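You operate a simulated robot arm through the tools that you are given. There is no shell and no other tool. Be economical: measure what you need, move in short steps, check, and stop when the job is done.

You are at the controls of a simulated robot arm. One attempt, no reset.

Task
Fill the clear bin with salt to the 3 litre mark.
Fine: shut its cover; swing the spout over the bin and aside again; spill nothing. Where these are worked on the way, their far stop is far enough and under half their travel is too little: swing spout.

The check looks at the end state, three seconds after you hand in, the way a careful person would. Anything else that was tipped, shoved, dropped, spilled or broken makes it a failure. A push-on lid holds only when it is set on centred and level and pressed home; a screw cap is set on level and turned clockwise until tight.

Robot
A 7-joint arm with a two-finger parallel gripper, fixed in place. Base frame: the origin is at the foot of the arm, x ahead of it, y to its left, z up. Units: m, degrees, N and s.
With the tool pointing down near the work surface it reaches from about 0.12 to 0.72 m from the base axis. Its first joint turns from -166.0 to 166.0 degrees. Payload 1.57 kg.
The TCP is the grasp point between the finger pads, 0.03 m short of the fingertips. In the tool frame z runs along the fingers and y along their closing line. The gripper opens to 0.11 m. The fingers are 0.024 m wide and 0.012 m thick; the gripper's body (0.048 by 0.112 m) begins 0.078 m behind the TCP.
Orientation is that of the tool frame in the base frame, as [roll, pitch, yaw] about the fixed x, y, z axes, in that order (R = Rz(yaw) Ry(pitch) Rx(roll)). With the fingers straight down and closing along the base's y, the tool's x points along the base's -x, its y along +y and its z along -z.

Tools
- The arm moves only by the tool drive_tool. Its arguments are lists of equal length, an entry for each row: "linear": the shift along the tool's x, y, z in m, a list of three; "dr": the turn, a rotation vector about the tool's x, y, z in degrees, a list of three. In form: {"linear": [[x, y, z], ...], "dr": [[rx, ry, rz], ...]}. A call has 1 to 12 rows; each row shifts and turns the commanded pose from where the row before left it, along the tool's axes as they then stand. "grip" is the opening in per cent of the stroke, from 0 (shut) to 100 (fully open), set as the call begins (left out, the last holds). A row lasts 0.2 s, in which the tool goes at most 0.05 m and 8.6 degrees; a call with a longer step from one row to the next is refused whole, and so is a gripper value outside its range. A pose out of reach is approached as far as the arm can. The call stops where the force on the tool passes 90 N (or 10 N more than at its start, if that is more) or the arm is blocked; 0.2 s more then pass. Each finger travels about 0.045 m/s and halts on what it meets, pressing with about 27 N; the grip force reading is that of the motor and also rises with nothing between the fingers. The clock runs only during rows and for 0.2 s after the last one: add rows that do not move to give the fingers time. The reply holds the time, the measured pose of the TCP, the force on the tool along the base axes, the opening and the grip force, in the units named above and with some noise, with the torque about the TCP (base axes, N m) and any sound that the robot's microphone picked up.
- Cameras (640 x 400 px; columns grow to the right, rows downward): "scene" is fixed at [0.2215, 0.6503, 1.4974]; the picture's right is [-0.85, -0.52, 0.00], its down [-0.30, 0.49, -0.82] and it looks along [0.43, -0.70, -0.57] (base axes); focal length 341 px, centre (320, 200). "wrist" rides on the gripper at [0.07, 0.016, -0.141] in the tool frame; the picture's right is [-0.23, 0.97, 0.00], its down [-0.86, -0.20, -0.48] and it looks along [-0.47, -0.11, 0.88] (tool axes); focal length 222 px, centre (320, 200). There is no depth. A picture from a camera that has moved, and an enlarged one, comes with that camera's place and axes in the base frame and with its lens.
- capture(camera): a new picture of that camera. It takes no simulated time.
- move_column(by): slides the trunk up (or, below 0, down) by that many m; the arm rides with it, the base frame stays. It gives what a move gives, with no picture.
- zoom(camera, box): a new picture of the part [left, top, right, bottom] of that camera's present view, enlarged. It takes no simulated time.
- finish_job(): hands the job in; it is judged then, once.

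Go step by step. Nothing tells you positions but the pictures and the camera data: compare them with the known pose of the tool, close in by small moves and look again before you grip or let go. The budget is 120 turns and 76 pictures, counting those below and the enlarged ones. Unless the task says otherwise, let go and move clear before handing in, and close with one line.

The tools are called after "Request:" by a JSON object that holds its "name" and its "arguments". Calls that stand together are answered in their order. drive_tool: Moves the arm, as the interface text tells. Its arguments: {"type":"object","properties":{"linear":{"type":"array"},"dr":{"type":"array"},"grip":{"type":"number"}},"required":["linear","dr"]} The other tools are called the same way: move_column (by) slides the trunk up or down; capture (camera) takes a picture; zoom (camera, box) takes an enlarged picture of a part of a camera's view; finish_job () hands the job in.

At the start:

```text
t: 0.0
position: [0.3624, 0.1875, 1.2906]
ee_rot: [-180.0, 0.0, -180.0]
wrist_force: [-0.6, -0.2, 0.4]
ft_torque: [-0.02, 0.02, 0.03]
grip_width: 0.1098
gripper_force: 0.1
trunk travel left (down, up): [-0.5, 0.09]
```

scene: 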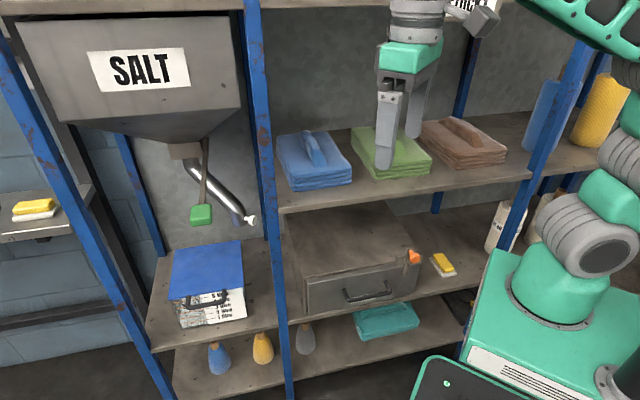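
wrist: 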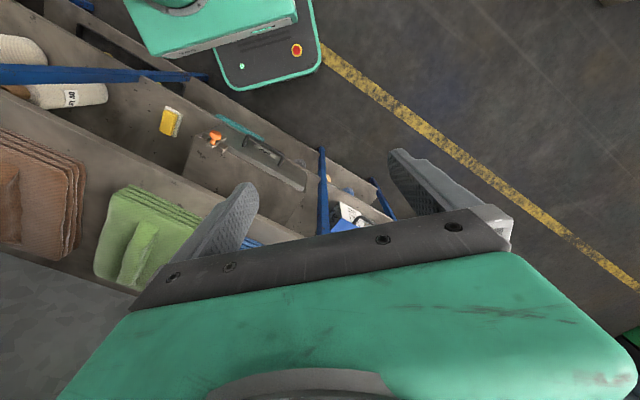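

I see a salt hopper at the left with a spout and a green-knobbed lever, and below it a clear bin with a blue cover. I'll take enlarged views to understand the mechanism first.

Request:
{"name": "zoom", "arguments": {"camera": "scene", "box": [140, 130, 290, 230]}}

Request:
{"name": "zoom", "arguments": {"camera": "scene", "box": [140, 220, 290, 340]}}

Request:
{"name": "zoom", "arguments": {"camera": "scene", "box": [280, 200, 480, 340]}}

```text
4.00 times, centred on (215, 180) of scene
camera zoom: at [0.2215, 0.6503, 1.4974], right [-0.85, -0.52, 0.0], down [-0.3, 0.49, -0.82], along [0.43, -0.7, -0.57], focal length 1365 px, centre (740, 280)
```

zoom: 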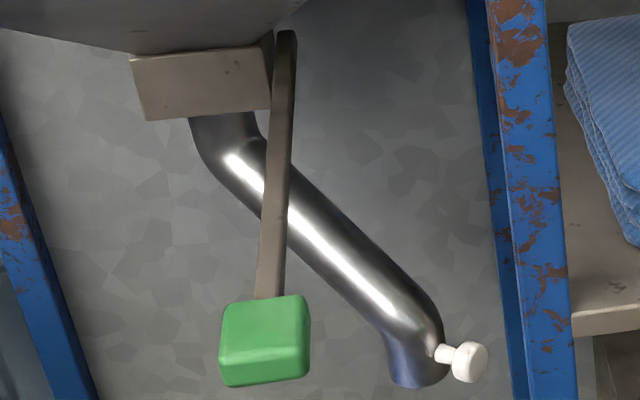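

```text
3.33 times, centred on (215, 280) of scene
camera zoom: at [0.2215, 0.6503, 1.4974], right [-0.85, -0.52, 0.0], down [-0.3, 0.49, -0.82], along [0.43, -0.7, -0.57], focal length 1138 px, centre (670, -67)
```

zoom: 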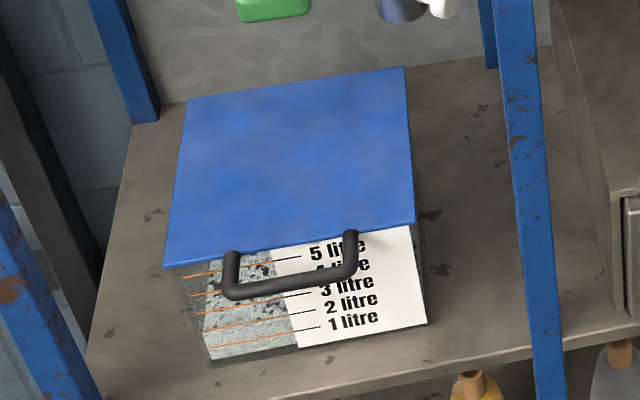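

```text
2.86 times, centred on (380, 270) of scene
camera zoom: at [0.2215, 0.6503, 1.4974], right [-0.85, -0.52, 0.0], down [-0.3, 0.49, -0.82], along [0.43, -0.7, -0.57], focal length 975 px, centre (149, 0)
```

zoom: 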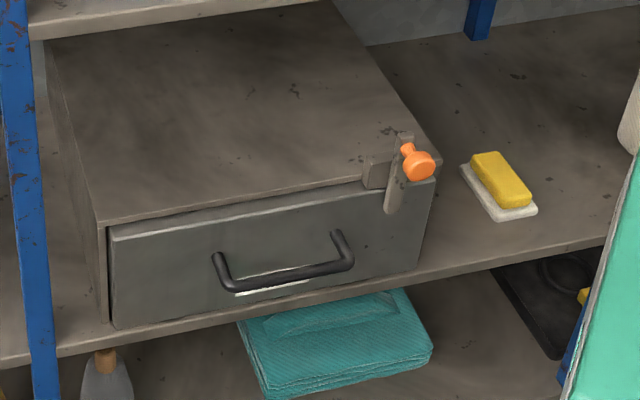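

The orange drawer knob triangulates to about (0.37,-0.13,0.78). I'll enlarge the wrist view to triangulate the bin.

Request:
{"name": "zoom", "arguments": {"camera": "wrist", "box": [260, 140, 420, 240]}}

Request:
{"name": "zoom", "arguments": {"camera": "scene", "box": [0, 0, 290, 200]}}

```text
4.00 times, centred on (340, 190) of wrist
camera zoom: at [0.2926, 0.2044, 1.4315], right [0.23, 0.97, 0.0], down [0.86, -0.2, 0.48], along [0.47, -0.11, -0.88], focal length 888 px, centre (240, 240)
```

zoom: 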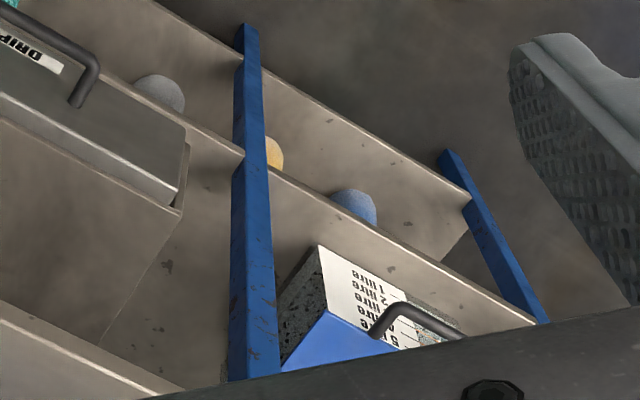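

```text
2.00 times, centred on (145, 100) of scene
camera zoom: at [0.2215, 0.6503, 1.4974], right [-0.85, -0.52, 0.0], down [-0.3, 0.49, -0.82], along [0.43, -0.7, -0.57], focal length 683 px, centre (670, 400)
```

zoom: 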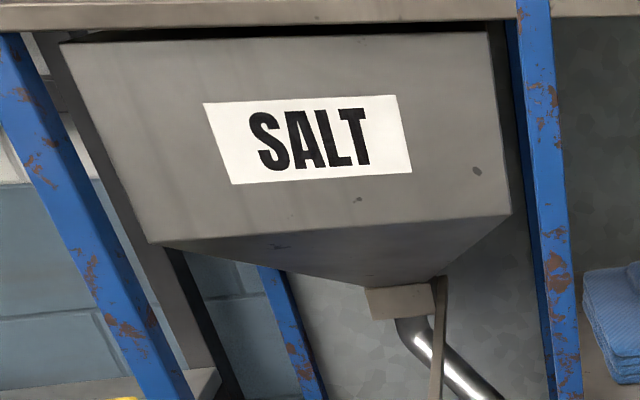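

Bin sits at about (0.94, 0.18), shelf top z≈0.54, lid z≈0.69, with the shelving turned 45° (front runs along (0.71,0.71)). I'll yaw the tool to match and slide along the front of the shelves toward the salt bay.

Request:
{"name": "drive_tool", "arguments": {"linear": [[0, 0, 0], [0, 0, 0], [0, 0, 0], [0, 0, 0], [0, 0, 0], [0, 0, 0], [0, 0.045, 0], [0, 0.045, 0], [0, 0.045, 0], [0, 0.045, 0], [0, 0.045, 0], [0, 0.045, 0]], "dr": [[0, 0, 7.5], [0, 0, 7.5], [0, 0, 7.5], [0, 0, 7.5], [0, 0, 7.5], [0, 0, 7.5], [0, 0, 0], [0, 0, 0], [0, 0, 0], [0, 0, 0], [0, 0, 0], [0, 0, 0]], "grip": 0}}

Request:
{"name": "move_column", "arguments": {"by": -0.2}}

Request:
{"name": "capture", "arguments": {"camera": "wrist"}}

Request:
{"name": "capture", "arguments": {"camera": "scene"}}

```text
t: 2.6
position: [0.506, 0.3388, 1.25]
ee_rot: [179.9, 0.0, 135.0]
wrist_force: [0.4, -0.4, 0.3]
ft_torque: [0.0, 0.02, -0.01]
grip_width: 0.0001
gripper_force: 21.2
out of reach, approached as far as the arm can: row 10, 11, 12
trunk travel left (down, up): [-0.5, 0.09]
```

```text
t: 4.8
position: [0.5039, 0.3389, 1.0479]
ee_rot: [-180.0, 0.0, 135.0]
wrist_force: [0.7, -0.4, 1.0]
ft_torque: [-0.04, 0.01, 0.03]
grip_width: 0.0001
gripper_force: 21.3
trunk travel left (down, up): [-0.3, 0.29]
```

```text
68 pictures are left
camera wrist: at [0.4678, 0.3995, 1.189], right [0.85, 0.53, 0.0], down [0.46, -0.75, 0.48], along [0.25, -0.41, -0.88], focal length 222 px, centre (320, 200)
```

wrist: 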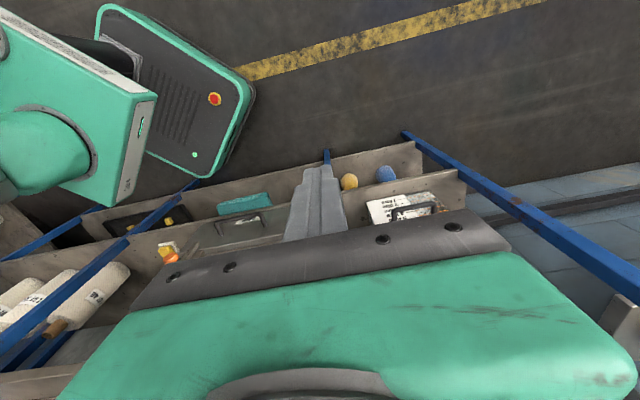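

```text
67 pictures are left
```

scene: 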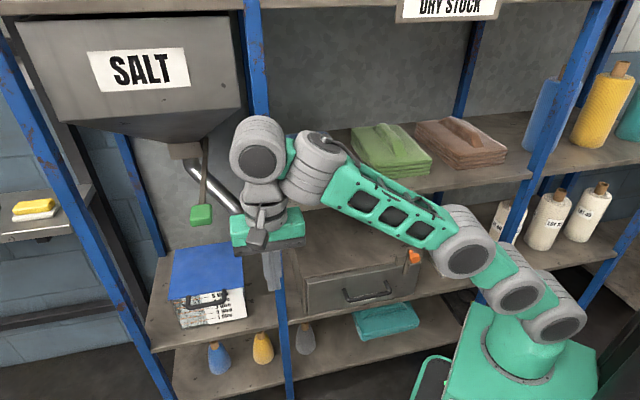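

The arm is now beside the salt bay. I'll pitch the tool so the fingers point horizontally into the shelf.

Request:
{"name": "drive_tool", "arguments": {"linear": [[0, 0, 0], [0, 0, 0], [0, 0, 0], [0, 0, 0], [0, 0, 0], [0, 0, 0], [0, 0, 0], [0, 0, 0], [0, 0, 0], [0, 0, 0], [0, 0, 0]], "dr": [[0, -8.18, 0], [0, -8.18, 0], [0, -8.18, 0], [0, -8.18, 0], [0, -8.18, 0], [0, -8.18, 0], [0, -8.18, 0], [0, -8.18, 0], [0, -8.18, 0], [0, -8.18, 0], [0, -8.2, 0]]}}

Request:
{"name": "capture", "arguments": {"camera": "wrist"}}

Request:
{"name": "capture", "arguments": {"camera": "scene"}}

```text
t: 7.2
position: [0.481, 0.3083, 1.0014]
ee_rot: [179.9, 24.3, 135.0]
wrist_force: [0.2, -0.5, 0.0]
ft_torque: [0.01, 0.01, 0.0]
grip_width: 0.0
gripper_force: 21.7
out of reach, approached as far as the arm can: row 2, 3, 4, 5, 6, 7, 8, 9, 10, 11
trunk travel left (down, up): [-0.3, 0.29]
```

```text
66 pictures are left
camera wrist: at [0.4072, 0.4067, 1.1007], right [0.83, 0.54, 0.1], down [0.27, -0.55, 0.79], along [0.48, -0.63, -0.61], focal length 222 px, centre (320, 200)
```

wrist: 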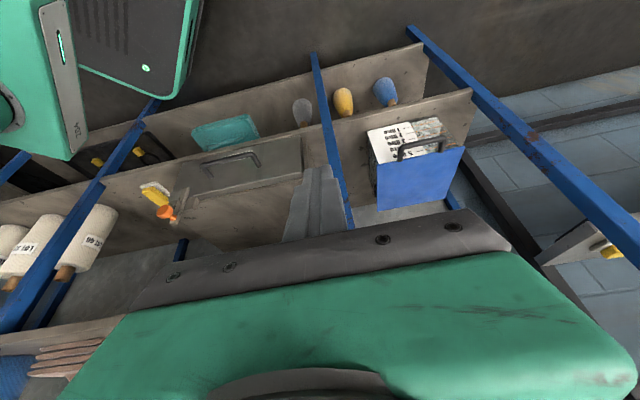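

```text
65 pictures are left
```

scene: 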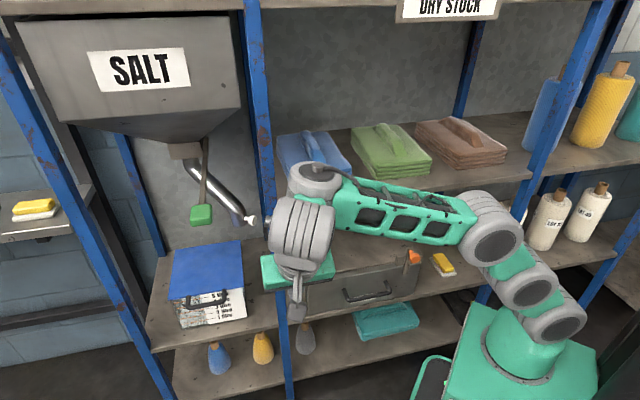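

The arm is at its stretch limit here. I'll draw back along the shelf a little to see whether the pitch completes.

Request:
{"name": "drive_tool", "arguments": {"linear": [[0, -0.04, 0], [0, -0.04, 0], [0, -0.04, 0], [0, -0.04, 0], [0, 0, 0]], "dr": [[0, 0, 0], [0, 0, 0], [0, 0, 0], [0, 0, 0], [0, 0, 0]]}}

```text
t: 8.4
position: [0.3686, 0.1955, 1.0013]
ee_rot: [179.8, 24.2, 135.1]
wrist_force: [-0.2, 0.7, -0.3]
ft_torque: [0.01, -0.02, 0.0]
grip_width: 0.0
gripper_force: 21.2
trunk travel left (down, up): [-0.3, 0.29]
```

Request:
{"name": "drive_tool", "arguments": {"linear": [[0, 0, 0], [0, 0, 0], [0, 0, 0], [0, 0, 0], [0, 0, 0], [0, 0, 0], [0, 0, 0], [0, 0, 0], [0, 0, 0]], "dr": [[0, -8.2, 0], [0, -8.2, 0], [0, -8.2, 0], [0, -8.2, 0], [0, -8.2, 0], [0, -8.2, 0], [0, -8.2, 0], [0, -8.2, 0], [0, 0, 0]]}}

Request:
{"name": "capture", "arguments": {"camera": "scene"}}

Request:
{"name": "capture", "arguments": {"camera": "wrist"}}

```text
t: 10.4
position: [0.3703, 0.1934, 1.0022]
ee_rot: [179.7, 25.4, 135.0]
wrist_force: [-0.9, 0.8, -0.5]
ft_torque: [-0.03, 0.0, -0.01]
grip_width: 0.0
gripper_force: 21.4
out of reach, approached as far as the arm can: row 1, 2, 3, 4, 5, 6, 7, 8
trunk travel left (down, up): [-0.3, 0.29]
```

```text
64 pictures are left
```

scene: 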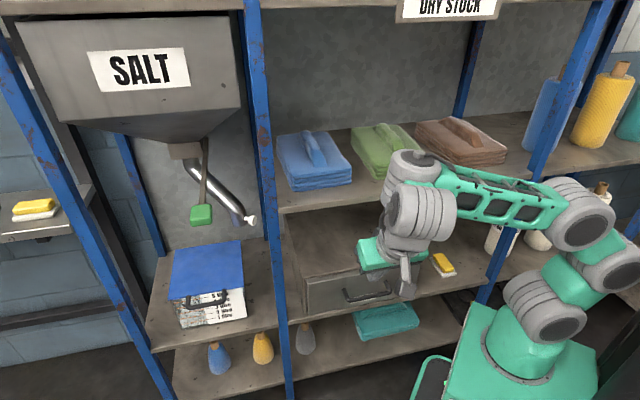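

```text
63 pictures are left
camera wrist: at [0.2947, 0.292, 1.0988], right [0.83, 0.55, 0.1], down [0.26, -0.55, 0.8], along [0.49, -0.64, -0.59], focal length 222 px, centre (320, 200)
```

wrist: 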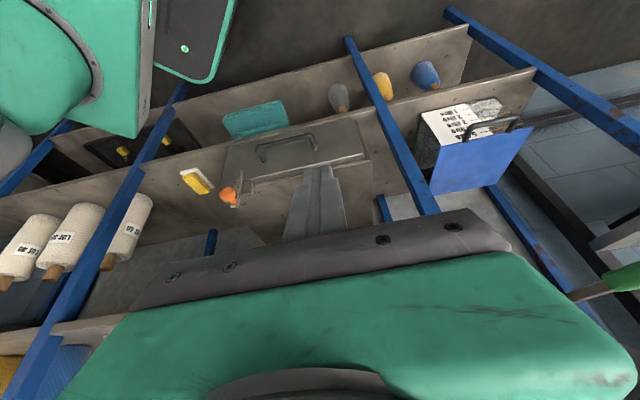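

Pitching sideways hits a wrist limit, so I'll undo it, yaw to face radially outward, and pitch up in the arm's own plane instead.

Request:
{"name": "drive_tool", "arguments": {"linear": [[0, 0, 0], [0, 0, 0], [0, 0, 0], [0, 0, 0], [0, 0, 0], [0, 0, 0], [0, 0, 0], [0, 0, 0], [0, 0, 0], [0, 0, 0], [0, 0, 0]], "dr": [[0, 8.5, 0], [0, 8.5, 0], [0, 8.4, 0], [0, 0, -7.5], [0, 0, -7.5], [0, 0, -7.5], [0, 0, -7.5], [0, 0, -7.5], [0, 0, -7.5], [0, 0, -7.5], [0, 0, -7.5]]}}

Request:
{"name": "drive_tool", "arguments": {"linear": [[0, 0, 0], [0, 0, 0], [0, 0, 0], [0, 0, 0], [0, 0, 0], [0, 0, 0], [0, 0, 0], [0, 0, 0], [0, 0, 0], [0, 0, 0], [0, 0, 0]], "dr": [[0, -8.2, 0], [0, -8.2, 0], [0, -8.2, 0], [0, -8.2, 0], [0, -8.2, 0], [0, -8.2, 0], [0, -8.2, 0], [0, -8.2, 0], [0, -8.2, 0], [0, -8.2, 0], [0, -8, 0]]}}

Request:
{"name": "capture", "arguments": {"camera": "scene"}}

```text
t: 12.8
position: [0.3703, 0.1929, 1.002]
ee_rot: [179.8, 0.4, -164.6]
wrist_force: [-0.4, -0.5, -0.6]
ft_torque: [0.02, 0.0, -0.06]
grip_width: 0.0001
gripper_force: 21.1
trunk travel left (down, up): [-0.3, 0.29]
```

```text
t: 14.4
position: [0.3645, 0.2477, 1.1464]
ee_rot: [176.0, 46.2, -150.9]
wrist_force: [0.3, 0.7, -0.1]
ft_torque: [0.03, 0.01, -0.01]
grip_width: 0.0
gripper_force: 21.3
out of reach, approached as far as the arm can: row 1, 3, 4, 5, 6, 7, 8
trunk travel left (down, up): [-0.3, 0.29]
stopped in row 8: the arm was blocked; the commanded pose is now the measured one
```

```text
62 pictures are left
```

scene: 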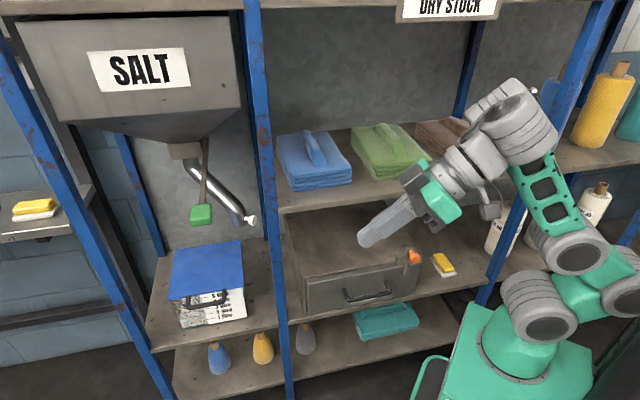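

It's folded up close to itself; extending outward first should free the pitch.

Request:
{"name": "drive_tool", "arguments": {"linear": [[-0.0276, 0, 0.0288], [-0.0276, 0, 0.0288], [-0.0276, 0, 0.0288], [-0.0276, 0, 0.0288], [-0.0276, 0, 0.0288], [0, 0, 0], [0, 0, 0], [0, 0, 0], [0, 0, 0], [0, 0, 0], [0, 0, 0]], "dr": [[0, 0, 0], [0, 0, 0], [0, 0, 0], [0, 0, 0], [0, 0, 0], [0, -8, 0], [0, -8, 0], [0, -8, 0], [0, -8, 0], [0, -8, 0], [0, -4, 0]]}}

Request:
{"name": "capture", "arguments": {"camera": "scene"}}

Request:
{"name": "capture", "arguments": {"camera": "wrist"}}

```text
t: 16.9
position: [0.5211, 0.3312, 1.1723]
ee_rot: [57.7, 87.3, 89.6]
wrist_force: [0.0, -0.3, -0.3]
ft_torque: [-0.02, 0.01, 0.01]
grip_width: 0.0
gripper_force: 21.5
out of reach, approached as far as the arm can: row 1, 2, 3
trunk travel left (down, up): [-0.3, 0.29]
```

```text
61 pictures are left
```

scene: 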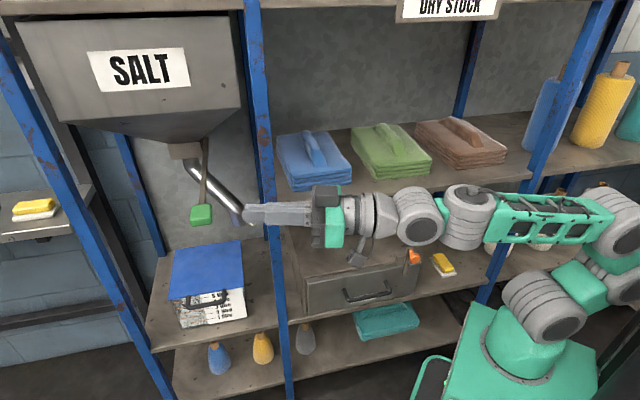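

```text
60 pictures are left
camera wrist: at [0.3931, 0.2729, 1.0993], right [-0.51, 0.82, 0.27], down [-0.3, -0.46, 0.83], along [0.8, 0.35, 0.48], focal length 222 px, centre (320, 200)
```

wrist: 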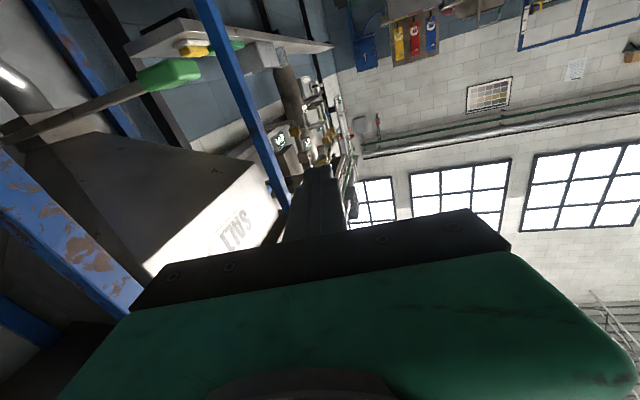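

The tool is now horizontal and the green knob triangulates to about (0.74,0.29,1.05), in front of the shelf. Let me enlarge the wrist view to understand the lever.

Request:
{"name": "zoom", "arguments": {"camera": "wrist", "box": [0, 0, 320, 200]}}

```text
2.00 times, centred on (160, 100) of wrist
camera zoom: at [0.3931, 0.2729, 1.0993], right [-0.51, 0.82, 0.27], down [-0.3, -0.46, 0.83], along [0.8, 0.35, 0.48], focal length 444 px, centre (640, 400)
```

zoom: 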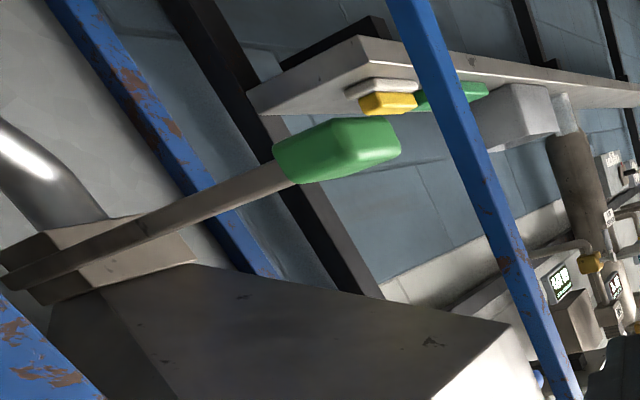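

The lever is a nearly horizontal bar sticking out toward the front with its pivot by the gate box. I'll roll the tool 90° so fingers close vertically and the camera looks into the shelf from the left.

Request:
{"name": "drive_tool", "arguments": {"linear": [[0, 0, 0], [0, 0, 0], [0, 0, 0], [0, 0, 0], [0, 0, 0], [0, 0, 0], [0, 0, 0], [0, 0, 0], [0, 0, 0], [0, 0, 0], [0, 0, 0]], "dr": [[0, 0, 8.2], [0, 0, 8.2], [0, 0, 8.2], [0, 0, 8.2], [0, 0, 8.2], [0, 0, 8.2], [0, 0, 8.2], [0, 0, 8.2], [0, 0, 8.2], [0, 0, 8.2], [0, 0, 8]]}}

Request:
{"name": "capture", "arguments": {"camera": "wrist"}}

```text
t: 19.2
position: [0.5206, 0.3282, 1.1738]
ee_rot: [88.6, -2.4, 121.7]
wrist_force: [-0.2, -0.8, 0.9]
ft_torque: [-0.02, 0.01, 0.02]
grip_width: 0.0
gripper_force: 20.8
trunk travel left (down, up): [-0.3, 0.29]
```

```text
58 pictures are left
camera wrist: at [0.3645, 0.3137, 1.1878], right [0.12, -0.24, 0.96], down [0.04, -0.97, -0.25], along [0.99, 0.07, -0.11], focal length 222 px, centre (320, 200)
```

wrist: 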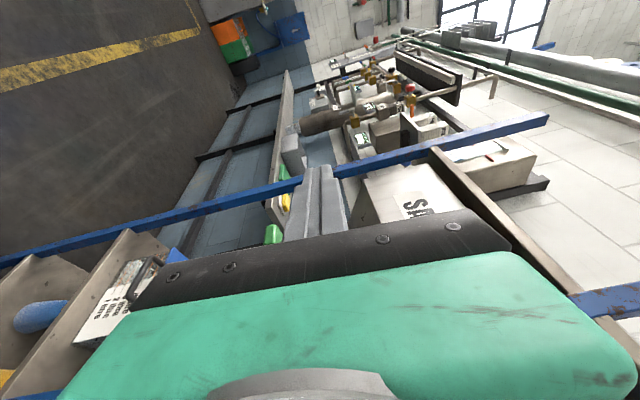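

The gripper hides the shelf side from here, so I'll roll back and yaw right, slightly lower, to look at the spout.

Request:
{"name": "drive_tool", "arguments": {"linear": [[0, 0, 0], [0, 0, 0], [0, 0, 0], [0, 0, 0], [0, 0, 0], [0, 0, 0], [0, 0, 0], [0, 0, 0], [0, 0, 0], [0, 0, 0], [0, 0, 0]], "dr": [[0, 0, -8.2], [0, 0, -8.2], [0, 0, -8.2], [0, 0, -8.2], [0, 0, -8.2], [0, 0, -8.2], [0, 0, -8.2], [0, 0, -8.2], [0, 0, -8.2], [0, 0, -8.2], [0, 0, -8]]}}

Request:
{"name": "drive_tool", "arguments": {"linear": [[0.04, 0, 0], [0.04, 0, 0], [0.04, 0, 0], [0.03, 0, 0], [0, 0, 0]], "dr": [[8, 0, 0], [8, 0, 0], [8, 0, 0], [8, 0, 0], [0, 0, 0]]}}

Request:
{"name": "capture", "arguments": {"camera": "wrist"}}

```text
t: 21.6
position: [0.5202, 0.3291, 1.1731]
ee_rot: [55.7, 87.3, 87.4]
wrist_force: [-0.2, 1.3, -0.2]
ft_torque: [-0.01, 0.01, -0.03]
grip_width: 0.0
gripper_force: 21.0
trunk travel left (down, up): [-0.3, 0.29]
```

```text
t: 22.9
position: [0.5203, 0.3385, 1.024]
ee_rot: [88.8, 87.2, 88.5]
wrist_force: [0.1, 0.5, -0.3]
ft_torque: [0.0, -0.03, 0.0]
grip_width: 0.0001
gripper_force: 21.4
trunk travel left (down, up): [-0.3, 0.29]
```

```text
57 pictures are left
camera wrist: at [0.3793, 0.3583, 0.9534], right [0.01, 0.96, 0.27], down [-0.48, -0.24, 0.84], along [0.88, -0.14, 0.46], focal length 222 px, centre (320, 200)
```

wrist: 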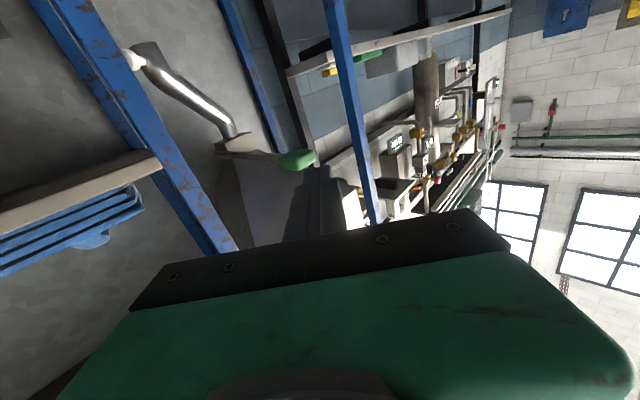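

Request:
{"name": "zoom", "arguments": {"camera": "wrist", "box": [80, 0, 368, 180]}}

```text
2.22 times, centred on (224, 90) of wrist
camera zoom: at [0.3793, 0.3583, 0.9534], right [0.01, 0.96, 0.27], down [-0.48, -0.24, 0.84], along [0.88, -0.14, 0.46], focal length 494 px, centre (533, 444)
```

zoom: 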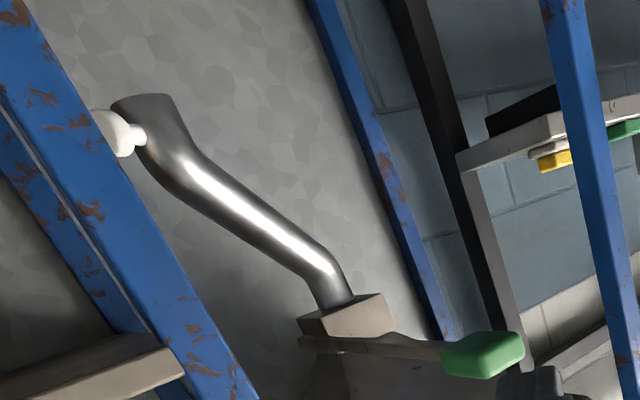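

Now located (base, e along shelf front, n inward): lever knob (0.738,0.289,1.057), lever horizontal along the inward direction; white spout knob (0.841,0.044,0.836); spout axis about (1.0,0.09). Reach is the concern, so I'll test how far the arm can stretch in the open space ahead of the shelf.

Request:
{"name": "drive_tool", "arguments": {"linear": [[0.02, 0, 0], [0.02, 0, 0], [0.02, 0, 0], [0.02, 0, 0], [0.02, 0, 0], [0, 0, 0.05], [0, 0, 0.05], [0, 0, 0.05], [0, 0, 0.05], [0, 0, 0.05], [0, 0, 0.05], [0, 0, 0.05]], "dr": [[-8, 0, 0], [-8, 0, 0], [-8, 0, 0], [-8, 0, 0], [-8, 0, 0], [0, 0, 0], [0, 0, 0], [0, 0, 0], [0, 0, 0], [0, 0, 0], [0, 0, 0], [0, 0, 0]]}}

Request:
{"name": "capture", "arguments": {"camera": "scene"}}

```text
t: 25.4
position: [0.7916, 0.5647, 0.9264]
ee_rot: [58.2, 87.5, 97.9]
wrist_force: [0.7, 0.9, -2.1]
ft_torque: [0.1, -0.12, 0.02]
grip_width: 0.0
gripper_force: 21.0
trunk travel left (down, up): [-0.3, 0.29]
```

```text
55 pictures are left
```

scene: 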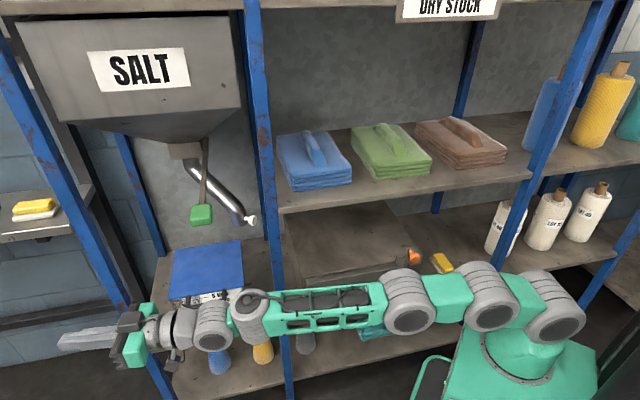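

Reach is comfortable (0.97 m with the elbow still bent). Next I go for the lid handle (about (0.827,0.283,0.69)): back off, yaw toward the bin, and roll so the fingers close vertically.

Request:
{"name": "drive_tool", "arguments": {"linear": [[0, 0, -0.05], [0, 0, -0.05], [0, 0, -0.05], [0, 0, -0.05], [0.02, 0, 0], [0.02, 0, 0], [0.02, 0, 0], [0.02, 0, 0], [0.02, 0, 0], [0, 0, 0], [0, 0, 0], [0, 0, 0]], "dr": [[0, 0, 0], [0, 0, 0], [0, 0, 0], [0, 0, 0], [7.5, 0, 0], [7.5, 0, 0], [7.5, 0, 0], [7.5, 0, 0], [7.5, 0, 0], [7.5, 0, 0], [7.5, 0, 0], [7.5, 0, 0]]}}

Request:
{"name": "drive_tool", "arguments": {"linear": [[0, 0, 0], [0, 0, 0], [0, 0, 0], [0, 0, 0], [0, 0, 0], [0, 0, 0], [0, 0, 0], [0, 0, 0], [0, 0, 0], [0, 0, 0], [0, 0, 0]], "dr": [[0, 0, 8.2], [0, 0, 8.2], [0, 0, 8.2], [0, 0, 8.2], [0, 0, 8.2], [0, 0, 8.2], [0, 0, 8.2], [0, 0, 8.2], [0, 0, 8.2], [0, 0, 8.2], [0, 0, 8]], "grip": 45}}

Request:
{"name": "capture", "arguments": {"camera": "scene"}}

Request:
{"name": "capture", "arguments": {"camera": "wrist"}}

```text
t: 28.1
position: [0.6358, 0.4405, 0.8296]
ee_rot: [105.3, 87.1, 88.5]
wrist_force: [0.3, -0.6, 0.1]
ft_torque: [-0.01, 0.02, 0.01]
grip_width: 0.0
gripper_force: 21.4
out of reach, approached as far as the arm can: row 12
trunk travel left (down, up): [-0.3, 0.29]
```

```text
t: 30.4
position: [0.6361, 0.4419, 0.8289]
ee_rot: [90.8, -2.7, 73.4]
wrist_force: [0.8, 0.3, 0.5]
ft_torque: [-0.03, 0.01, 0.01]
grip_width: 0.0496
gripper_force: 0.0
trunk travel left (down, up): [-0.3, 0.29]
```

```text
54 pictures are left
```

scene: 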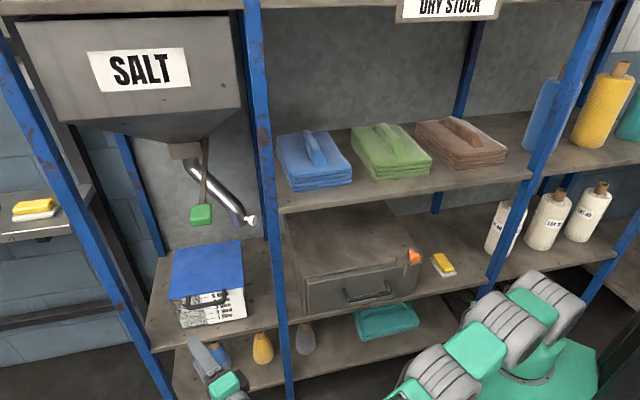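

```text
53 pictures are left
camera wrist: at [0.521, 0.548, 0.8489], right [-0.07, -0.27, 0.96], down [-0.7, -0.67, -0.23], along [0.71, -0.69, -0.14], focal length 222 px, centre (320, 200)
```

wrist: 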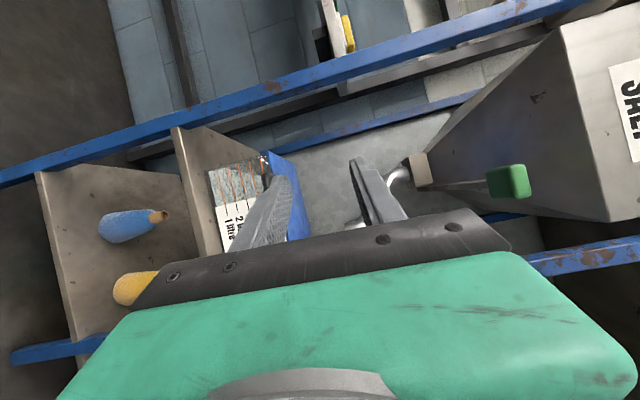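

Request:
{"name": "zoom", "arguments": {"camera": "wrist", "box": [180, 120, 340, 260]}}

Request:
{"name": "zoom", "arguments": {"camera": "scene", "box": [150, 230, 270, 330]}}

```text
2.86 times, centred on (260, 190) of wrist
camera zoom: at [0.521, 0.548, 0.8489], right [-0.07, -0.27, 0.96], down [-0.7, -0.67, -0.23], along [0.71, -0.69, -0.14], focal length 635 px, centre (491, 229)
```

zoom: 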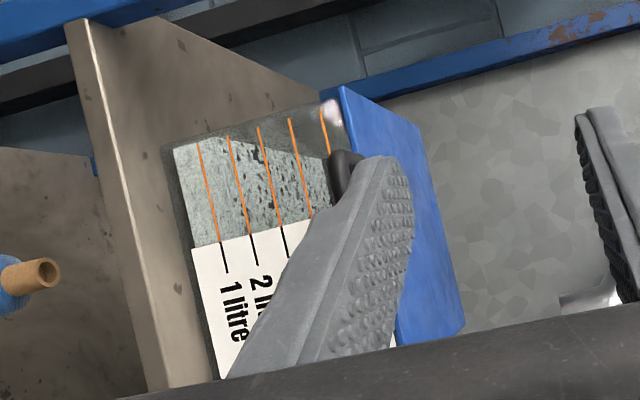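

```text
4.00 times, centred on (210, 280) of scene
camera zoom: at [0.2215, 0.6503, 1.4974], right [-0.85, -0.52, 0.0], down [-0.3, 0.49, -0.82], along [0.43, -0.7, -0.57], focal length 1365 px, centre (760, -120)
```

zoom: 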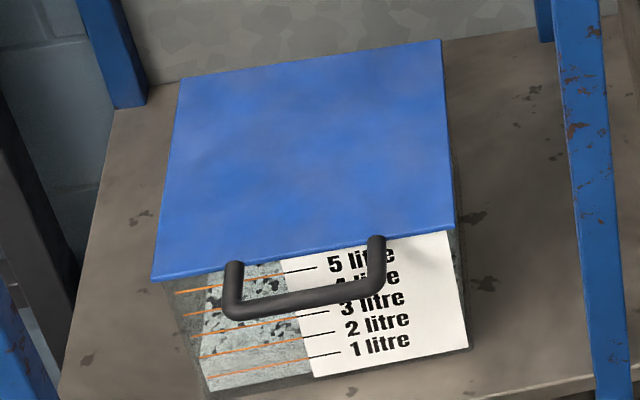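

Handle bar is near (0.817,0.285,0.70). I'll move to a stand-off 0.10 m in front of it at its height.

Request:
{"name": "drive_tool", "arguments": {"linear": [[-0.0197, -0.0249, 0.0236], [-0.0197, -0.0249, 0.0236], [-0.0197, -0.0249, 0.0236], [-0.0197, -0.0249, 0.0236], [-0.0197, -0.0249, 0.0236], [0, 0, 0]], "dr": [[0, 0, 0], [0, 0, 0], [0, 0, 0], [0, 0, 0], [0, 0, 0], [0, 0, 0]]}}

Request:
{"name": "zoom", "arguments": {"camera": "scene", "box": [120, 220, 360, 370]}}

Request:
{"name": "capture", "arguments": {"camera": "wrist"}}

```text
t: 31.9
position: [0.7215, 0.3201, 0.6952]
ee_rot: [90.7, -2.6, 73.5]
wrist_force: [0.3, 0.1, 0.2]
ft_torque: [-0.05, -0.01, -0.06]
grip_width: 0.0495
gripper_force: 0.1
trunk travel left (down, up): [-0.3, 0.29]
```

```text
2.67 times, centred on (240, 295) of scene
camera zoom: at [0.2215, 0.6503, 1.4974], right [-0.85, -0.52, 0.0], down [-0.3, 0.49, -0.82], along [0.43, -0.7, -0.57], focal length 910 px, centre (533, -53)
```

zoom: 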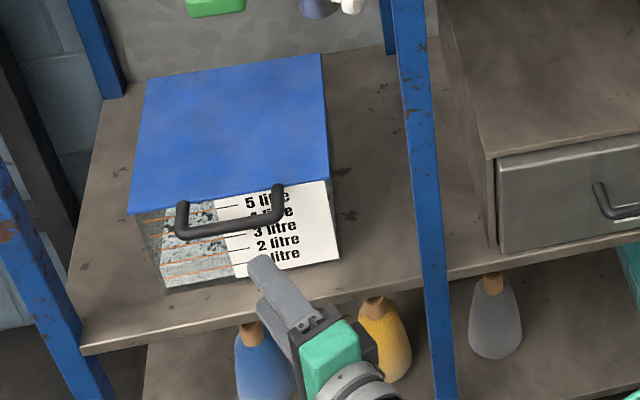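

```text
49 pictures are left
camera wrist: at [0.6068, 0.4255, 0.7154], right [-0.07, -0.26, 0.96], down [-0.7, -0.67, -0.23], along [0.71, -0.69, -0.14], focal length 222 px, centre (320, 200)
```

wrist: 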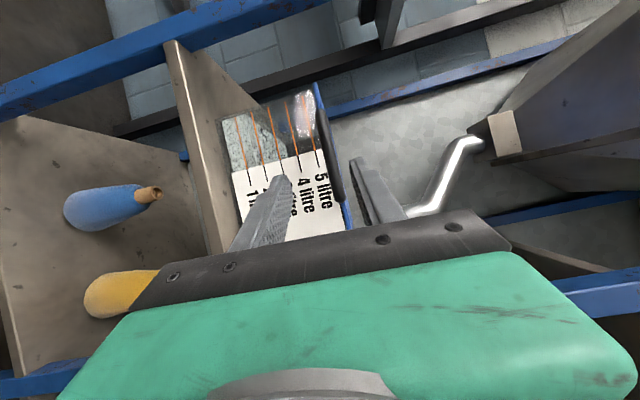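

Request:
{"name": "zoom", "arguments": {"camera": "wrist", "box": [200, 70, 380, 230]}}

```text
2.50 times, centred on (290, 150) of wrist
camera zoom: at [0.6068, 0.4255, 0.7154], right [-0.07, -0.26, 0.96], down [-0.7, -0.67, -0.23], along [0.71, -0.69, -0.14], focal length 555 px, centre (395, 325)
```

zoom: 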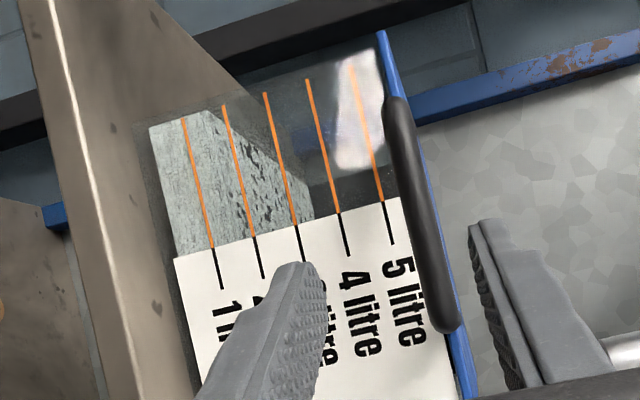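

Bar mid is at (0.818,0.283,0.703). I'll advance onto it and then close.

Request:
{"name": "drive_tool", "arguments": {"linear": [[-0.004, 0.004, 0.025], [-0.004, 0.004, 0.025], [0, 0, 0.025], [0, 0, 0.025], [0, 0, 0]], "dr": [[0, 0, 0], [0, 0, 0], [0, 0, 0], [0, 0, 0], [0, 0, 0]]}}

Request:
{"name": "drive_tool", "arguments": {"linear": [[0, 0, 0], [0, 0, 0], [0, 0, 0], [0, 0, 0], [0, 0, 0]], "dr": [[0, 0, 0], [0, 0, 0], [0, 0, 0], [0, 0, 0], [0, 0, 0]], "grip": 0}}

Request:
{"name": "capture", "arguments": {"camera": "wrist"}}

```text
t: 33.0
position: [0.8141, 0.2823, 0.7041]
ee_rot: [90.8, -2.4, 73.5]
wrist_force: [0.3, -0.4, 0.0]
ft_torque: [-0.03, -0.04, 0.04]
grip_width: 0.0493
gripper_force: 0.1
trunk travel left (down, up): [-0.3, 0.29]
```

```text
t: 34.2
position: [0.8148, 0.2835, 0.7028]
ee_rot: [90.9, -2.5, 73.5]
wrist_force: [-1.8, -0.3, -6.5]
ft_torque: [-0.6, 0.67, 0.27]
grip_width: 0.0143
gripper_force: 31.2
trunk travel left (down, up): [-0.3, 0.29]
```

```text
47 pictures are left
camera wrist: at [0.6998, 0.3894, 0.7236], right [-0.06, -0.26, 0.96], down [-0.7, -0.67, -0.23], along [0.71, -0.69, -0.14], focal length 222 px, centre (320, 200)
```

wrist: 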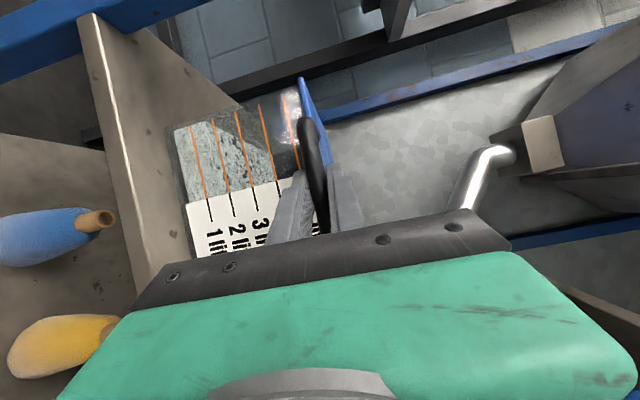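

The bar is gripped (14 mm). I'll lift the lid along its hinge arc to about 30° and check.

Request:
{"name": "drive_tool", "arguments": {"linear": [[-0.0005, 0.0234, 0.0009], [-0.0015, 0.0233, 0.0027], [-0.0024, 0.0229, 0.0045], [-0.0034, 0.0224, 0.0062], [-0.0043, 0.0217, 0.0079], [-0.0052, 0.0208, 0.0095]], "dr": [[0, 0, 0], [0, 0, 0], [0, 0, 0], [0, 0, 0], [0, 0, 0], [0, 0, 0]]}}

Request:
{"name": "capture", "arguments": {"camera": "scene"}}

```text
t: 35.0
position: [0.8129, 0.2809, 0.7041]
ee_rot: [94.8, 0.1, 74.3]
wrist_force: [-2.0, 18.8, -49.8]
ft_torque: [0.79, -0.5, 0.63]
grip_width: 0.015
gripper_force: 31.2
trunk travel left (down, up): [-0.3, 0.29]
stopped in row 3: the force on the tool passed its limit at 94 N (the readings are from after the stop); the commanded pose is now the measured one
```

```text
46 pictures are left
```

scene: 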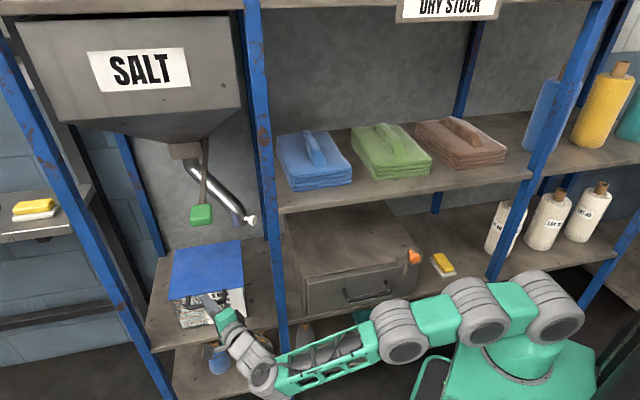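

The lid did not lift, so it is evidently a sliding cover with its pull handle at the front. I'll release tension with a small downward move and try pulling it straight out gently.

Request:
{"name": "drive_tool", "arguments": {"linear": [[0, 0, 0], [0.0048, 0, -0.0088], [0.0048, 0, -0.0088], [0.0048, 0, -0.0088]], "dr": [[0, 0, 0], [0, 0, 0], [0, 0, 0], [0, 0, 0]]}}

Request:
{"name": "zoom", "arguments": {"camera": "scene", "box": [120, 220, 300, 345]}}

```text
t: 36.0
position: [0.7927, 0.2972, 0.7043]
ee_rot: [95.0, 0.3, 74.1]
wrist_force: [12.9, 13.9, -63.7]
ft_torque: [0.77, -0.5, -0.05]
grip_width: 0.0154
gripper_force: 31.0
trunk travel left (down, up): [-0.3, 0.29]
```

```text
3.20 times, centred on (210, 282) of scene
camera zoom: at [0.2215, 0.6503, 1.4974], right [-0.85, -0.52, 0.0], down [-0.3, 0.49, -0.82], along [0.43, -0.7, -0.57], focal length 1092 px, centre (672, -64)
```

zoom: 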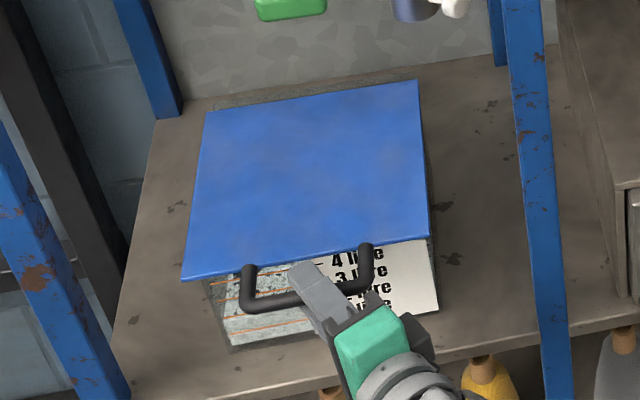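

It slides. There's unneeded upward load, so I'll take out the tilt and lower slightly, then keep pulling.

Request:
{"name": "drive_tool", "arguments": {"linear": [[0, -0.003, 0], [0, -0.003, 0], [0, 0, 0]], "dr": [[-2, 0, 0], [-2, 0, 0], [0, 0, 0]]}}

```text
t: 36.8
position: [0.7935, 0.2978, 0.703]
ee_rot: [90.7, 0.0, 73.8]
wrist_force: [7.2, 7.5, -52.4]
ft_torque: [0.43, -0.12, 0.14]
grip_width: 0.0137
gripper_force: 30.2
trunk travel left (down, up): [-0.3, 0.29]
```

Request:
{"name": "drive_tool", "arguments": {"linear": [[0, -0.005, 0], [0, -0.005, 0], [0, 0, 0]], "dr": [[0, 0, 0], [0, 0, 0], [0, 0, 0]]}}

```text
t: 37.5
position: [0.7921, 0.2963, 0.7033]
ee_rot: [89.9, -0.5, 73.7]
wrist_force: [2.0, 1.2, -34.4]
ft_torque: [-0.23, 0.48, 0.43]
grip_width: 0.0139
gripper_force: 29.5
trunk travel left (down, up): [-0.3, 0.29]
```

Request:
{"name": "drive_tool", "arguments": {"linear": [[0, -0.005, 0], [0, -0.005, 0], [0, -0.005, 0], [0.0096, 0, -0.0176], [0.0096, 0, -0.0176], [0.0096, 0, -0.0176], [0.0096, 0, -0.0176], [0.0096, 0, -0.0176], [0, 0, 0]], "dr": [[0, 0, 0], [0, 0, 0], [0, 0, 0], [0, 0, 0], [0, 0, 0], [0, 0, 0], [0, 0, 0], [0, 0, 0], [0, 0, 0]]}}

Request:
{"name": "zoom", "arguments": {"camera": "scene", "box": [120, 220, 300, 345]}}

```text
t: 39.5
position: [0.7209, 0.3703, 0.7026]
ee_rot: [88.9, -1.4, 74.0]
wrist_force: [12.7, 13.2, 32.1]
ft_torque: [-0.71, 0.59, 0.7]
grip_width: 0.0144
gripper_force: 30.9
out of reach, approached as far as the arm can: row 8
trunk travel left (down, up): [-0.3, 0.29]
```

```text
3.20 times, centred on (210, 282) of scene
camera zoom: at [0.2215, 0.6503, 1.4974], right [-0.85, -0.52, 0.0], down [-0.3, 0.49, -0.82], along [0.43, -0.7, -0.57], focal length 1092 px, centre (672, -64)
```

zoom: 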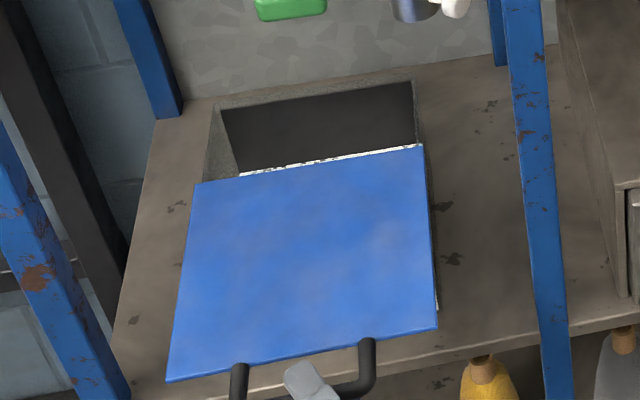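

Cover is out 0.13 m and the bin interior shows. A joint limit stopped me, so I'll pivot the tool left about the bar and then continue pulling.

Request:
{"name": "drive_tool", "arguments": {"linear": [[0, 0.005, 0], [0, 0.005, 0], [0, 0.003, 0], [0.0141, 0, -0.0141], [0.0141, 0, -0.0141], [0.0141, 0, -0.0141], [0.0141, 0, -0.0141], [0, 0, 0]], "dr": [[0, 6, 0], [0, 6, 0], [0, 4, 0], [0, 0, 0], [0, 0, 0], [0, 0, 0], [0, 0, 0], [0, 0, 0]]}}

Request:
{"name": "capture", "arguments": {"camera": "scene"}}

```text
t: 41.4
position: [0.6646, 0.4192, 0.7033]
ee_rot: [89.6, -0.4, 89.5]
wrist_force: [5.3, -15.9, -26.9]
ft_torque: [-0.44, 0.63, 0.57]
grip_width: 0.0139
gripper_force: 30.1
trunk travel left (down, up): [-0.3, 0.29]
```

```text
43 pictures are left
```

scene: 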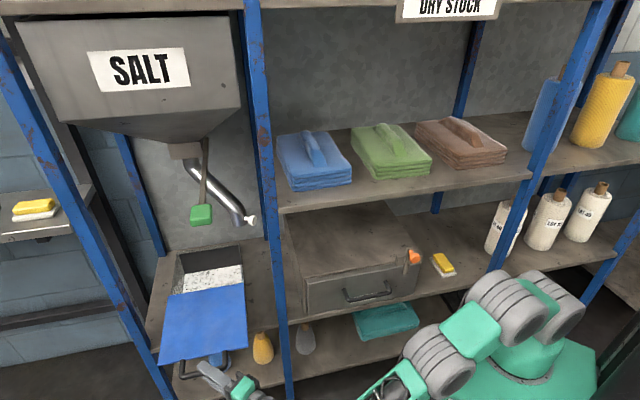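

Request:
{"name": "zoom", "arguments": {"camera": "scene", "box": [130, 230, 290, 380]}}

```text
2.67 times, centred on (210, 305) of scene
camera zoom: at [0.2215, 0.6503, 1.4974], right [-0.85, -0.52, 0.0], down [-0.3, 0.49, -0.82], along [0.43, -0.7, -0.57], focal length 910 px, centre (613, -80)
```

zoom: 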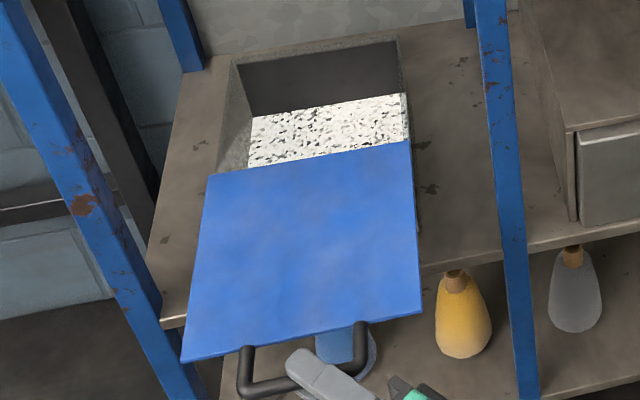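

The bin already holds about 1.3 L (salt at z≈0.58; the marks are 0.026 m apart with 3 L at ≈0.625). I'll pull a touch more to see whether the cover has reached its stop.

Request:
{"name": "drive_tool", "arguments": {"linear": [[0.0071, -0.004, -0.0071], [0.0071, -0.004, -0.0071], [0, 0, 0]], "dr": [[0, 0, 0], [0, 0, 0], [0, 0, 0]]}}

```text
t: 42.1
position: [0.651, 0.4362, 0.7027]
ee_rot: [89.0, -1.0, 89.7]
wrist_force: [15.0, -15.8, -6.3]
ft_torque: [0.05, 0.2, -0.64]
grip_width: 0.0136
gripper_force: 30.1
trunk travel left (down, up): [-0.3, 0.29]
```

The cover seems rail-guided and clear of the opening. I'll loosen the fingers a little while still around the bar, to confirm it stays up by itself.

Request:
{"name": "drive_tool", "arguments": {"linear": [[0, 0, 0], [0, 0, 0], [0, 0, 0]], "dr": [[0, 0, 0], [0, 0, 0], [0, 0, 0]], "grip": 40}}

Request:
{"name": "zoom", "arguments": {"camera": "scene", "box": [130, 230, 290, 380]}}

Request:
{"name": "capture", "arguments": {"camera": "wrist"}}

```text
t: 43.0
position: [0.6501, 0.4366, 0.7018]
ee_rot: [89.1, -0.8, 89.7]
wrist_force: [0.2, -0.4, 0.2]
ft_torque: [-0.01, -0.04, -0.01]
grip_width: 0.0442
gripper_force: 0.0
trunk travel left (down, up): [-0.3, 0.29]
```

```text
2.67 times, centred on (210, 305) of scene
camera zoom: at [0.2215, 0.6503, 1.4974], right [-0.85, -0.52, 0.0], down [-0.3, 0.49, -0.82], along [0.43, -0.7, -0.57], focal length 910 px, centre (613, -80)
```

zoom: 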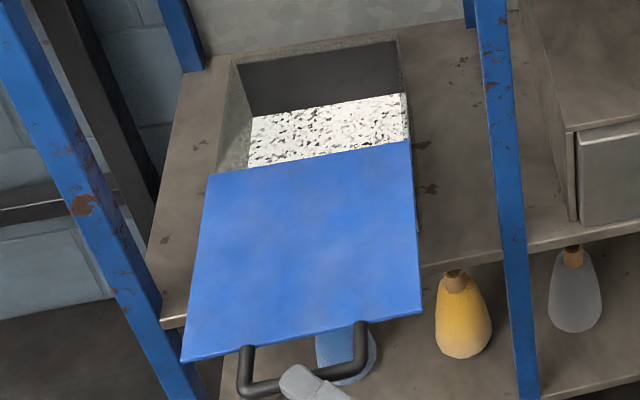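

```text
40 pictures are left
camera wrist: at [0.5089, 0.5065, 0.715], right [-0.02, -0.24, 0.97], down [-0.48, -0.85, -0.22], along [0.88, -0.47, -0.1], focal length 222 px, centre (320, 200)
```

wrist: 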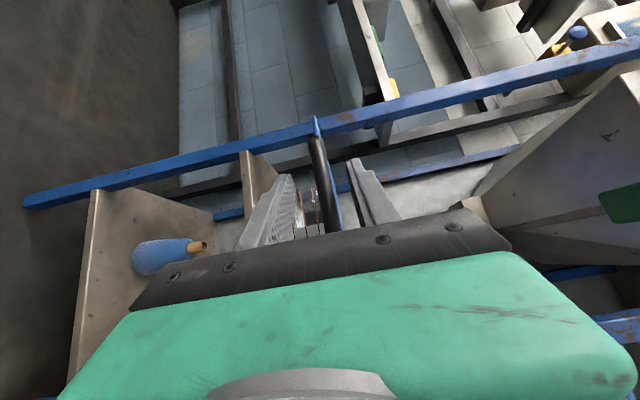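

The cover stayed put, so it is at its stop (opening n≈0.44–0.64). Next is the spout: it must be pushed from its right side, which I'll reach via the gap above the drawer cabinet, behind the middle post. First back off the handle and raise.

Request:
{"name": "drive_tool", "arguments": {"linear": [[0, 0, -0.04], [0, 0, -0.04], [0, 0, -0.04], [0, 0.045, 0], [0, 0.045, 0], [0, 0.045, 0], [0, 0.045, 0], [0, 0, 0]], "dr": [[0, 0, 0], [0, 0, 0], [0, 0, 0], [0, 0, 0], [0, 0, 0], [0, 0, 0], [0, 0, 0], [0, 0, 0]]}}

Request:
{"name": "drive_tool", "arguments": {"linear": [[0, 0, 0], [0, 0, 0], [0, 0, 0], [0, 0, 0], [0, 0, 0], [0, 0, 0], [0, 0, 0], [0, 0, 0], [0, 0, 0], [0, 0, 0], [0, 0, 0]], "dr": [[0, 0, -8.2], [0, 0, -8.2], [0, 0, -8.2], [0, 0, -8.2], [0, 0, -8.2], [0, 0, -8.2], [0, 0, -8.2], [0, 0, -8.2], [0, 0, -8.2], [0, 0, -8.2], [0, 0, -8]], "grip": 0}}

Request:
{"name": "drive_tool", "arguments": {"linear": [[0, 0, 0], [0, 0, 0], [0, 0, 0], [0, 0, 0], [0, 0, 0], [0, 0, 0], [0, 0, 0], [0, 0, 0], [0, 0, 0], [0, 0, 0], [0, 0, 0]], "dr": [[0, 0, -8.2], [0, 0, -8.2], [0, 0, -8.2], [0, 0, -8.2], [0, 0, -8.2], [0, 0, -8.2], [0, 0, -8.2], [0, 0, -8.2], [0, 0, -8.2], [0, 0, -8.2], [0, 0, -8]]}}

Request:
{"name": "capture", "arguments": {"camera": "wrist"}}

```text
t: 44.8
position: [0.5268, 0.4364, 0.8805]
ee_rot: [89.1, -0.7, 89.9]
wrist_force: [0.2, 0.7, 0.7]
ft_torque: [-0.03, -0.01, 0.03]
grip_width: 0.0439
gripper_force: 0.0
trunk travel left (down, up): [-0.3, 0.29]
```

```text
t: 47.1
position: [0.5267, 0.434, 0.8794]
ee_rot: [34.7, 89.0, 34.5]
wrist_force: [0.1, 0.1, 0.5]
ft_torque: [0.01, 0.02, -0.01]
grip_width: 0.0
gripper_force: 21.4
trunk travel left (down, up): [-0.3, 0.29]
```

```text
t: 49.5
position: [0.527, 0.4354, 0.8799]
ee_rot: [-89.1, 0.5, -90.2]
wrist_force: [0.5, 0.6, -0.6]
ft_torque: [0.02, -0.03, 0.02]
grip_width: 0.0
gripper_force: 21.8
trunk travel left (down, up): [-0.3, 0.29]
```

```text
39 pictures are left
camera wrist: at [0.3852, 0.3659, 0.8593], right [0.02, 0.24, -0.97], down [-0.48, 0.86, 0.2], along [0.88, 0.46, 0.13], focal length 222 px, centre (320, 200)
```

wrist: 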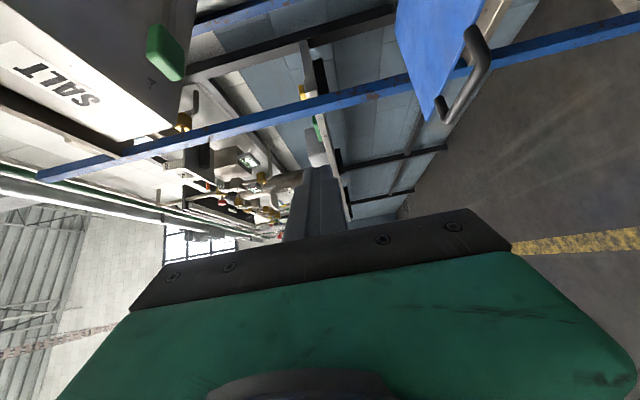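

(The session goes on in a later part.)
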